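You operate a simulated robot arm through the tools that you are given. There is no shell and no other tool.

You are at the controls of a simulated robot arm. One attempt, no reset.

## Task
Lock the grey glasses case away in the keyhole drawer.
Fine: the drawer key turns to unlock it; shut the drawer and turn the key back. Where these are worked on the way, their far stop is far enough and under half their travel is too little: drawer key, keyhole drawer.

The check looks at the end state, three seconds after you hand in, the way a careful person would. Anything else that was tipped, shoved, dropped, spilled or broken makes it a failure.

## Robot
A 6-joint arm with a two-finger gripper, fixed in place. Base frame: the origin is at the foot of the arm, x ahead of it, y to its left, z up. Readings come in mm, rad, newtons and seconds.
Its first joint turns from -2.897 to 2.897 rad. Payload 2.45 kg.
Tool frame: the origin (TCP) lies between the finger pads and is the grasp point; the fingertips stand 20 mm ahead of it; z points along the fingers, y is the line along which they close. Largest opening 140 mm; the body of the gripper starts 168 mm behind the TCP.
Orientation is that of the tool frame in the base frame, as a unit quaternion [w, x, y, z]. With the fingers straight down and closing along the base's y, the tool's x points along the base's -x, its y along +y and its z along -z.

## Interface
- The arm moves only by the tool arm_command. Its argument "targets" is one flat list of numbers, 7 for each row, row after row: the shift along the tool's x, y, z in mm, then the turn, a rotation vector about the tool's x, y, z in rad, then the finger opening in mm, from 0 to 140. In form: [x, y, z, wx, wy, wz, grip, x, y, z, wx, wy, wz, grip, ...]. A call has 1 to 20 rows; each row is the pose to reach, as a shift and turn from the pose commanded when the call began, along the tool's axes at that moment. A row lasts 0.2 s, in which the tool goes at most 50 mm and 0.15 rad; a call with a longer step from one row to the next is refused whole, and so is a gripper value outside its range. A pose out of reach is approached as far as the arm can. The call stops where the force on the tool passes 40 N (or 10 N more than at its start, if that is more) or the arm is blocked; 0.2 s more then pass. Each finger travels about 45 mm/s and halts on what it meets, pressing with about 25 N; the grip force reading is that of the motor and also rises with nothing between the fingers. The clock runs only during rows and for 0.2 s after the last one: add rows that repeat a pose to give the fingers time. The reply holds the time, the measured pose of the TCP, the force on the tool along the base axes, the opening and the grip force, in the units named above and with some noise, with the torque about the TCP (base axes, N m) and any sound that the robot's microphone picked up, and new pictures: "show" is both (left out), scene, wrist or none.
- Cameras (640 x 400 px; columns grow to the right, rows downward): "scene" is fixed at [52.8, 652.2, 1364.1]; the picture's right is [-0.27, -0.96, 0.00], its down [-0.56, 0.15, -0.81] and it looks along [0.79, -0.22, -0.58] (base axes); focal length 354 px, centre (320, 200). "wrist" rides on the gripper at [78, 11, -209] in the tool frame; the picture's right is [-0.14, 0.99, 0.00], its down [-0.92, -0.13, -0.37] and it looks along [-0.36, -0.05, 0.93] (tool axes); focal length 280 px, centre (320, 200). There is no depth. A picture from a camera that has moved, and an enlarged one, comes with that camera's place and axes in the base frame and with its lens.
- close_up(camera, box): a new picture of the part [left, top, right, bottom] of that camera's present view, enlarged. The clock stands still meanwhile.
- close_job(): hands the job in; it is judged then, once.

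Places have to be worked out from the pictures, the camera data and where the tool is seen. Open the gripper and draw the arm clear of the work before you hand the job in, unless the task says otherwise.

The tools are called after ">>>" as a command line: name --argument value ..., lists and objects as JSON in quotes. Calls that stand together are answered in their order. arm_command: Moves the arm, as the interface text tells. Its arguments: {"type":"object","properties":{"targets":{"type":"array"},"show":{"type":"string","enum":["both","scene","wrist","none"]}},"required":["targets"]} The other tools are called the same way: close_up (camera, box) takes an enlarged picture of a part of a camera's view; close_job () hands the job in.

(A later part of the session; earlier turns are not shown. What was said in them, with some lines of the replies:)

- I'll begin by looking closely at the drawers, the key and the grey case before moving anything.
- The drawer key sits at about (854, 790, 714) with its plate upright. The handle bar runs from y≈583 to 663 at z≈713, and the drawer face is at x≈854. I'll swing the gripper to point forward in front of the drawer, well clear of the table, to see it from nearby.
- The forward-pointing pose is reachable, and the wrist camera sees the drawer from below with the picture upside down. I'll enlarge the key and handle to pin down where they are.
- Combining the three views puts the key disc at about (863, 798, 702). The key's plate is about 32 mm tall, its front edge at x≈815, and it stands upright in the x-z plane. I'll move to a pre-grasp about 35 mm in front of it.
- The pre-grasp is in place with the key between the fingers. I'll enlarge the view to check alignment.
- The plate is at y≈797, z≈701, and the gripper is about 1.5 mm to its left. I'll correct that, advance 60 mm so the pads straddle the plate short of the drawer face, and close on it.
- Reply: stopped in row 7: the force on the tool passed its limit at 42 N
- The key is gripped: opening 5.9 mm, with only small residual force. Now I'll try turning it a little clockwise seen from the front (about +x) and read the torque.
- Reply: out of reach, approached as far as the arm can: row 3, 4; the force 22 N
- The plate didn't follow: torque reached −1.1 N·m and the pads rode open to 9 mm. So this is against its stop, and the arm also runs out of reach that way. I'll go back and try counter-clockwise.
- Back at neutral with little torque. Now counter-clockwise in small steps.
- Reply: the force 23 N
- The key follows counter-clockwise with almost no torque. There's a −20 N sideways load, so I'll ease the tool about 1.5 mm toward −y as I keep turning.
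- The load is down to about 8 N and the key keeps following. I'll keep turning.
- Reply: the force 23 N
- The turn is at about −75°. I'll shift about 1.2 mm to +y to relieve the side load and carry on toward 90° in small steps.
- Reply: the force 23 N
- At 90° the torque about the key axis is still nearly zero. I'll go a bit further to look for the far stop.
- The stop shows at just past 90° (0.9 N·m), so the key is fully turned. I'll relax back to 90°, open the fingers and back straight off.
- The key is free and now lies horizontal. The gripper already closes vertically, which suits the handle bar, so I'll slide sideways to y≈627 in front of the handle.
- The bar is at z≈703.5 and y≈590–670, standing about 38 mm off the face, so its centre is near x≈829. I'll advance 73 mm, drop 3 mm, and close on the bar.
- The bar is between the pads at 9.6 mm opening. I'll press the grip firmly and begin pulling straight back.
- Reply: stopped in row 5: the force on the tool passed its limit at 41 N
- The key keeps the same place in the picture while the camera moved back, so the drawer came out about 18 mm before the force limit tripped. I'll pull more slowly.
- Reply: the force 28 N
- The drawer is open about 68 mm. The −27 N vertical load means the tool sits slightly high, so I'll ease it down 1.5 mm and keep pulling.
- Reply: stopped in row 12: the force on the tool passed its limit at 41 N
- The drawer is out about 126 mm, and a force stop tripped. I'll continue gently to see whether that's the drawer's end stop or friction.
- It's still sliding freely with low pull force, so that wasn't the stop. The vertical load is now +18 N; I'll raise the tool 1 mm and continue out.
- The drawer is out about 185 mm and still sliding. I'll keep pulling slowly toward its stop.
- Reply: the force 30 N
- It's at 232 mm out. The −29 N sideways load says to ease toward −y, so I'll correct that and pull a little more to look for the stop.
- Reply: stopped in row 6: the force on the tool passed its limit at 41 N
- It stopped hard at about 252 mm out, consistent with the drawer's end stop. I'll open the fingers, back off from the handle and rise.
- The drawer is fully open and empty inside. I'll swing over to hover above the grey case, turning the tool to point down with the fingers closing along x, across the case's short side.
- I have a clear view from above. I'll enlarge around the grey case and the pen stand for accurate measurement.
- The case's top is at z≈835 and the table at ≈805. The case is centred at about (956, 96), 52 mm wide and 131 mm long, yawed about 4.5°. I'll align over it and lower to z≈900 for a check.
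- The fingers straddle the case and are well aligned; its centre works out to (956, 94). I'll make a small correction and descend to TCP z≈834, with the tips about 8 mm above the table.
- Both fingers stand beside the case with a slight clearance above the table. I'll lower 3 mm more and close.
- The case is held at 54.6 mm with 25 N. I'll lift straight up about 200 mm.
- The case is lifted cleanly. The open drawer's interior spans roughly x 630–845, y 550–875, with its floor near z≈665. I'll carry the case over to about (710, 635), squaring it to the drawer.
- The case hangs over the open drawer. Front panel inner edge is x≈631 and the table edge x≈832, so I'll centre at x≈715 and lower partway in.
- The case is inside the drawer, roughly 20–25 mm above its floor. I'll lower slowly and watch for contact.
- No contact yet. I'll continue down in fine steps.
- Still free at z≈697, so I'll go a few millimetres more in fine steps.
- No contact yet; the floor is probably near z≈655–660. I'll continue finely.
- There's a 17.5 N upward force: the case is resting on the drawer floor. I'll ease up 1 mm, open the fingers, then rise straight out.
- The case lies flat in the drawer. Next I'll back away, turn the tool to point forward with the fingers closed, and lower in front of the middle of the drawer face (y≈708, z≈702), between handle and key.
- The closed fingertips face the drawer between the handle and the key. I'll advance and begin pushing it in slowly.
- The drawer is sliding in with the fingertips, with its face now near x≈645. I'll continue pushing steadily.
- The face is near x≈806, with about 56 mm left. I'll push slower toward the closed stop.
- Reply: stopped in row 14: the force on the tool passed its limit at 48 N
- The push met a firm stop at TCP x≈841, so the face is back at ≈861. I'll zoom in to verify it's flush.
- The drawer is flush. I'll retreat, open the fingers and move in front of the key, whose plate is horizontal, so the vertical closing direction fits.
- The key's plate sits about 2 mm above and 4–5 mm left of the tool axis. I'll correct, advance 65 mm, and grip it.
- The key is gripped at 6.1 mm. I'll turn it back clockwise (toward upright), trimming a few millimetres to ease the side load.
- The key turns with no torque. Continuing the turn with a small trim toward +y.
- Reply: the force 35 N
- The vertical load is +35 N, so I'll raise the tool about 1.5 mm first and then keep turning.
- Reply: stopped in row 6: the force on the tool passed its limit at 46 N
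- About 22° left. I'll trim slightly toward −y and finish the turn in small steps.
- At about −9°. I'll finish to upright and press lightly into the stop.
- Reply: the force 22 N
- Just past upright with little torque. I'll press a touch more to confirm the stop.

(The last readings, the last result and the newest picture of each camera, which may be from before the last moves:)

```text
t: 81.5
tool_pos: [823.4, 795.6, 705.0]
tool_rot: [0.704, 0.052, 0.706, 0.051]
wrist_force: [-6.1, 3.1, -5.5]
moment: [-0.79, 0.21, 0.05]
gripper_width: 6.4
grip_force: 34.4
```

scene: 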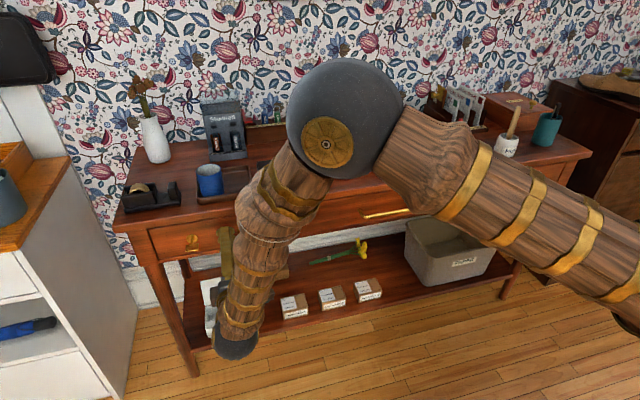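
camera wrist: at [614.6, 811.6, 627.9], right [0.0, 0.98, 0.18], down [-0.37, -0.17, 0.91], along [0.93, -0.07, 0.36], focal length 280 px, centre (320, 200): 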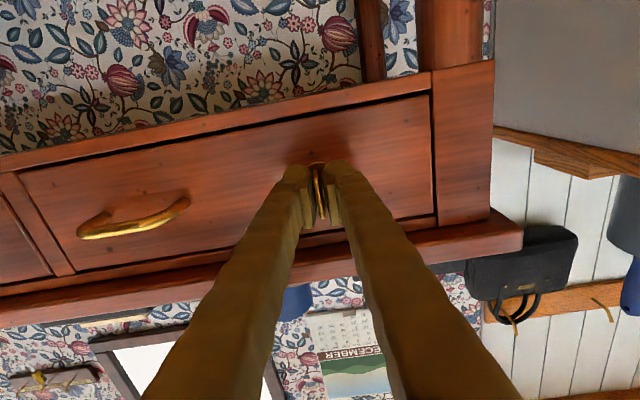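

The stop is confirmed at −0.79 N·m, so the key is back at its locked position. I'll relax the twist, open, and back off straight.

>>> arm_command --targets '[0, 0, 0, 0, 0, -0.09, 0, 0, 0, 0, 0, 0, -0.09, 12, 0, 0, 0, 0, 0, -0.09, 30, 0, 0, 0, 0, 0, -0.09, 44, 0, 0, 0, 0, 0, -0.09, 44, 0, 0, -30, 0, 0, -0.09, 44, 0, 0, -70, 0, 0, -0.09, 44, 0, 0, -115, 0, 0, -0.09, 44, 0, 0, -160, 0, 0, -0.09, 44, 0, 0, -160, 0, 0, -0.09, 44]'

>>> close_up --camera "wrist" --box '[240, 100, 400, 200]'

>>> close_up --camera "scene" --box '[120, 190, 280, 290]'

```text
t: 83.7
tool_pos: [663.2, 795.5, 706.4]
tool_rot: [0.706, 0.02, 0.707, 0.019]
wrist_force: [-0.3, -0.3, -0.6]
moment: [0.02, 0.01, -0.03]
gripper_width: 43.9
grip_force: 0.1
camera wrist: at [454.2, 813.0, 628.5], right [0.0, 0.98, 0.19], down [-0.37, -0.18, 0.91], along [0.93, -0.07, 0.36], focal length 280 px, centre (320, 200)
```

scene: 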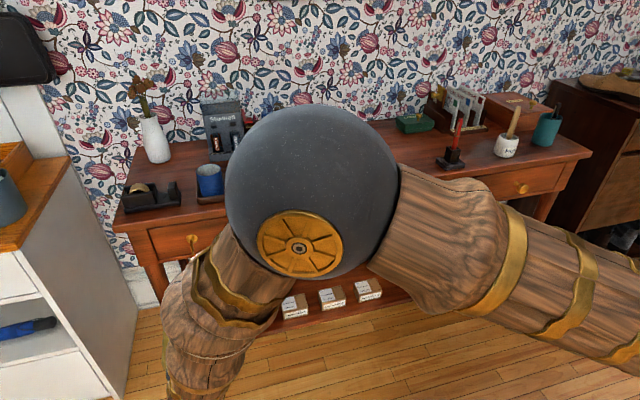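
wrist: 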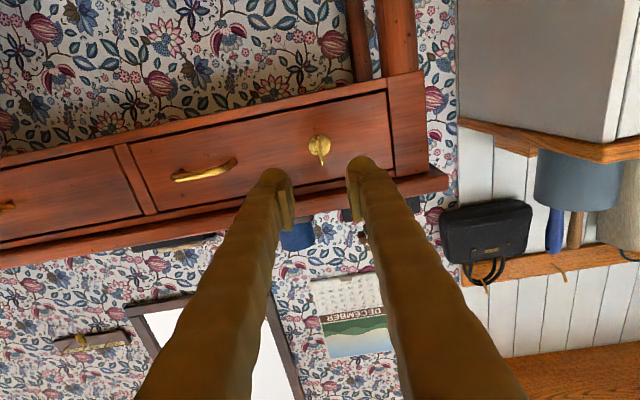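

```text
4.00 times, centred on (320, 150) of wrist
camera zoom: at [454.2, 813.0, 628.5], right [0.0, 0.98, 0.19], down [-0.37, -0.18, 0.91], along [0.93, -0.07, 0.36], focal length 1122 px, centre (320, 400)
```

zoom: 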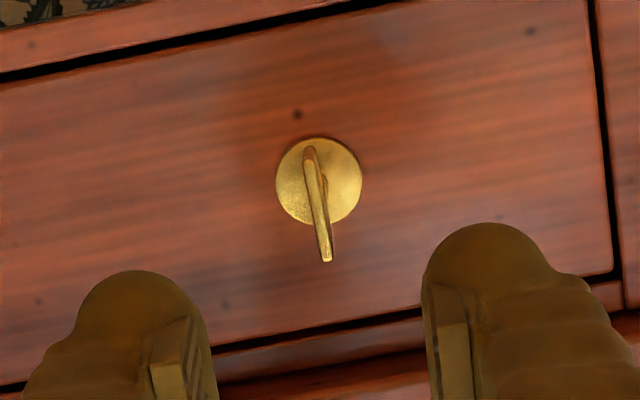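

```text
4.00 times, centred on (200, 240) of scene
camera zoom: at [52.8, 652.2, 1364.1], right [-0.27, -0.96, 0.0], down [-0.56, 0.15, -0.81], along [0.79, -0.22, -0.58], focal length 1418 px, centre (800, 40)
```

zoom: 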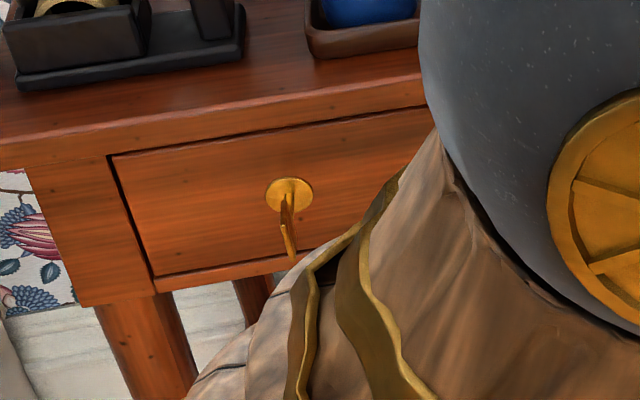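

The key is upright as at the start and the drawer is flush and locked. I'll draw the arm up and away to get a clear final view.

>>> arm_command --targets '[0, 0, -40, 0, 0, 0, 44, 0, 0, -80, 0, 0, 0, 44, -40, -20, -100, 0, 0, 0, 44, -80, -50, -110, 0, 0, 0, 44, -120, -80, -110, 0, 0, 0, 44, -160, -110, -110, 0, 0, 0, 44, -200, -140, -110, 0, 0, 0, 44, -240, -170, -110, 0, 0, 0, 44, -280, -200, -110, 0, 0, 0, 44, -320, -230, -110, 0, 0, 0, 44, -320, -230, -110, 0, 0, 0, 44]'

>>> close_up --camera "scene" --box '[100, 90, 340, 290]'

```text
refused: row 4 steps farther than a row can; nothing moved
```

```text
2.00 times, centred on (220, 190) of scene
camera zoom: at [52.8, 652.2, 1364.1], right [-0.27, -0.96, 0.0], down [-0.56, 0.15, -0.81], along [0.79, -0.22, -0.58], focal length 709 px, centre (520, 220)
```

zoom: 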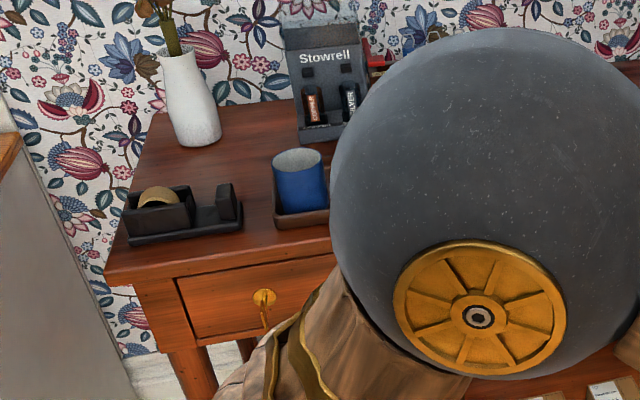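

One row stepped slightly more than 50 mm, so the call was refused and nothing moved. I'll repeat the retreat with smaller steps.

>>> arm_command --targets '[0, 0, -40, 0, 0, 0, 44, 0, 0, -80, 0, 0, 0, 44, -25, -20, -105, 0, 0, 0, 44, -60, -45, -110, 0, 0, 0, 44, -95, -72, -110, 0, 0, 0, 44, -130, -99, -110, 0, 0, 0, 44, -165, -126, -110, 0, 0, 0, 44, -200, -153, -110, 0, 0, 0, 44, -235, -180, -110, 0, 0, 0, 44, -270, -207, -110, 0, 0, 0, 44, -305, -234, -110, 0, 0, 0, 44, -340, -261, -110, 0, 0, 0, 44, -340, -261, -110, 0, 0, 0, 44]'

```text
t: 86.5
tool_pos: [554.1, 515.2, 1030.8]
tool_rot: [0.706, 0.02, 0.707, 0.018]
wrist_force: [0.0, 0.2, 0.1]
moment: [-0.01, -0.02, 0.0]
gripper_width: 43.9
grip_force: 0.1
camera wrist: at [344.5, 532.5, 954.3], right [0.0, 0.98, 0.19], down [-0.37, -0.18, 0.91], along [0.93, -0.07, 0.36], focal length 280 px, centre (320, 200)
```

scene: 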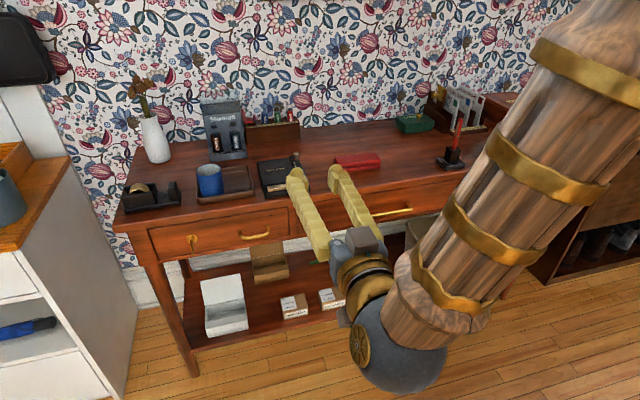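
wrist: 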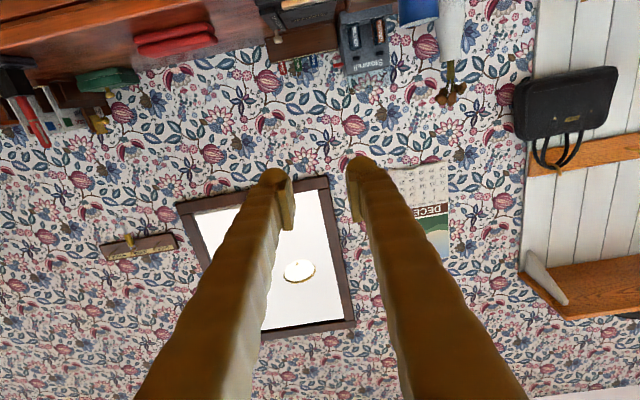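

The arm is off the work. I'll move back to something like the starting pose, pointing down and high, to inspect everything unobstructed.

>>> arm_command --targets '[-5.9, -22, 8.8, 0, 0.1428, 0, 60, -11.8, -44, 17.6, 0, 0.2856, 0, 80, -17.7, -66, 26.5, 0, 0.4284, 0, 100, -23.6, -88, 35.3, 0, 0.5712, 0, 110, -29.5, -110, 44.1, 0, 0.714, 0, 120, -35.5, -132, 52.9, 0, 0.8568, 0, 120, -41.4, -154, 61.7, 0, 0.9996, 0, 120, -47.3, -176, 70.5, 0, 1.1424, 0, 120, -53.2, -198, 79.4, 0, 1.2852, 0, 120, -59.1, -220, 88.2, 0, 1.428, 0, 120, -65, -242, 97, 0, 1.571, 0, 120, -65, -242, 97, 0, 1.571, 0, 120]'

>>> close_up --camera "scene" --box '[110, 90, 350, 290]'

>>> close_up --camera "scene" --box '[320, 70, 600, 300]'

```text
t: 89.1
tool_pos: [650.4, 269.2, 1081.3]
tool_rot: [-0.002, 0.002, 1.0, 0.03]
wrist_force: [-0.5, 0.3, 0.2]
moment: [-0.02, -0.01, -0.03]
gripper_width: 120.1
grip_force: 0.1
camera wrist: at [573.2, 270.2, 1290.9], right [0.14, 0.99, 0.06], down [0.92, -0.15, 0.36], along [0.36, 0.0, -0.93], focal length 280 px, centre (320, 200)
```

scene: 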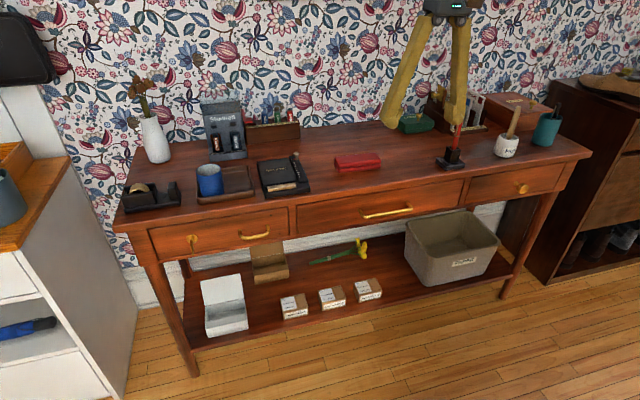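
wrist: 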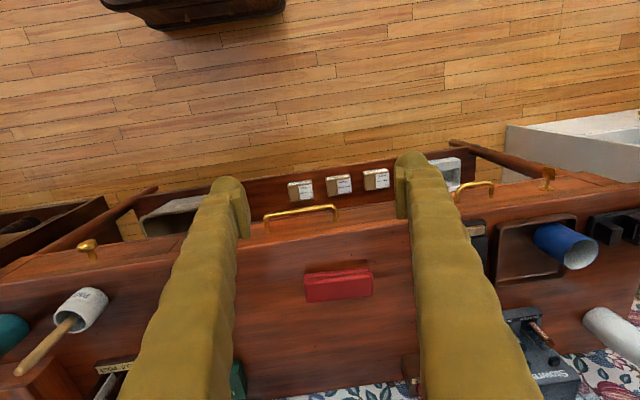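

```text
2.00 times, centred on (230, 190) of scene
camera zoom: at [52.8, 652.2, 1364.1], right [-0.27, -0.96, 0.0], down [-0.56, 0.15, -0.81], along [0.79, -0.22, -0.58], focal length 709 px, centre (500, 220)
```

zoom: 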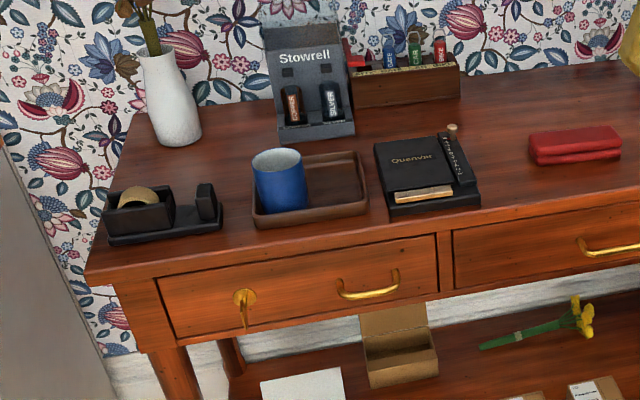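

```text
1.74 times, centred on (460, 185) of scene
camera zoom: at [52.8, 652.2, 1364.1], right [-0.27, -0.96, 0.0], down [-0.56, 0.15, -0.81], along [0.79, -0.22, -0.58], focal length 616 px, centre (76, 226)
```

zoom: 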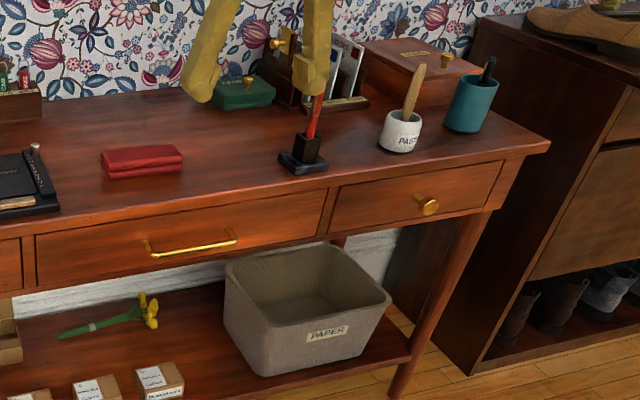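

Nothing else appears disturbed. As a last check I'll view the drawer in the same frame as the first close-up.

>>> close_up --camera "scene" --box '[140, 190, 300, 290]'

```text
4.00 times, centred on (220, 240) of scene
camera zoom: at [52.8, 652.2, 1364.1], right [-0.27, -0.96, 0.0], down [-0.56, 0.15, -0.81], along [0.79, -0.22, -0.58], focal length 1418 px, centre (720, 40)
```

zoom: 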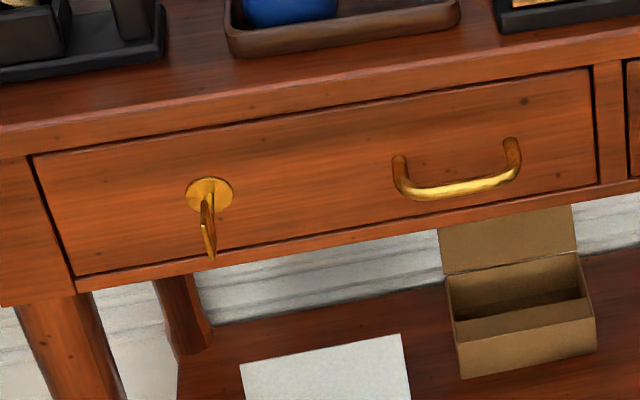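

The drawer and key look the same as in the first close-up: shut flush, key upright. The grey case is inside, the gripper is open and empty, and the arm is clear, so I'm handing in the job.

>>> close_job

```text
The job is handed in.
```

The grey glasses case is locked in the keyhole drawer, and I've handed in the job; no verdict has come back yet.

- **Unlocking:** the key turned counter-clockwise through about 90° to its far stop.
- **Opening:** I pulled the drawer out about 252 mm by its handle, until it stopped hard.
- **Case:** it was set down flat on the drawer floor and stayed put when I let go.
- **Locking:** I pushed the drawer shut against its stop and turned the key back until it stopped. I didn't tug the handle afterwards to test the lock.

In the final close-up, the drawer face and key look the same as at the start. I saw nothing else on the table or shelf moved. The gripper is open, and the arm is back near its starting position, clear of the table.
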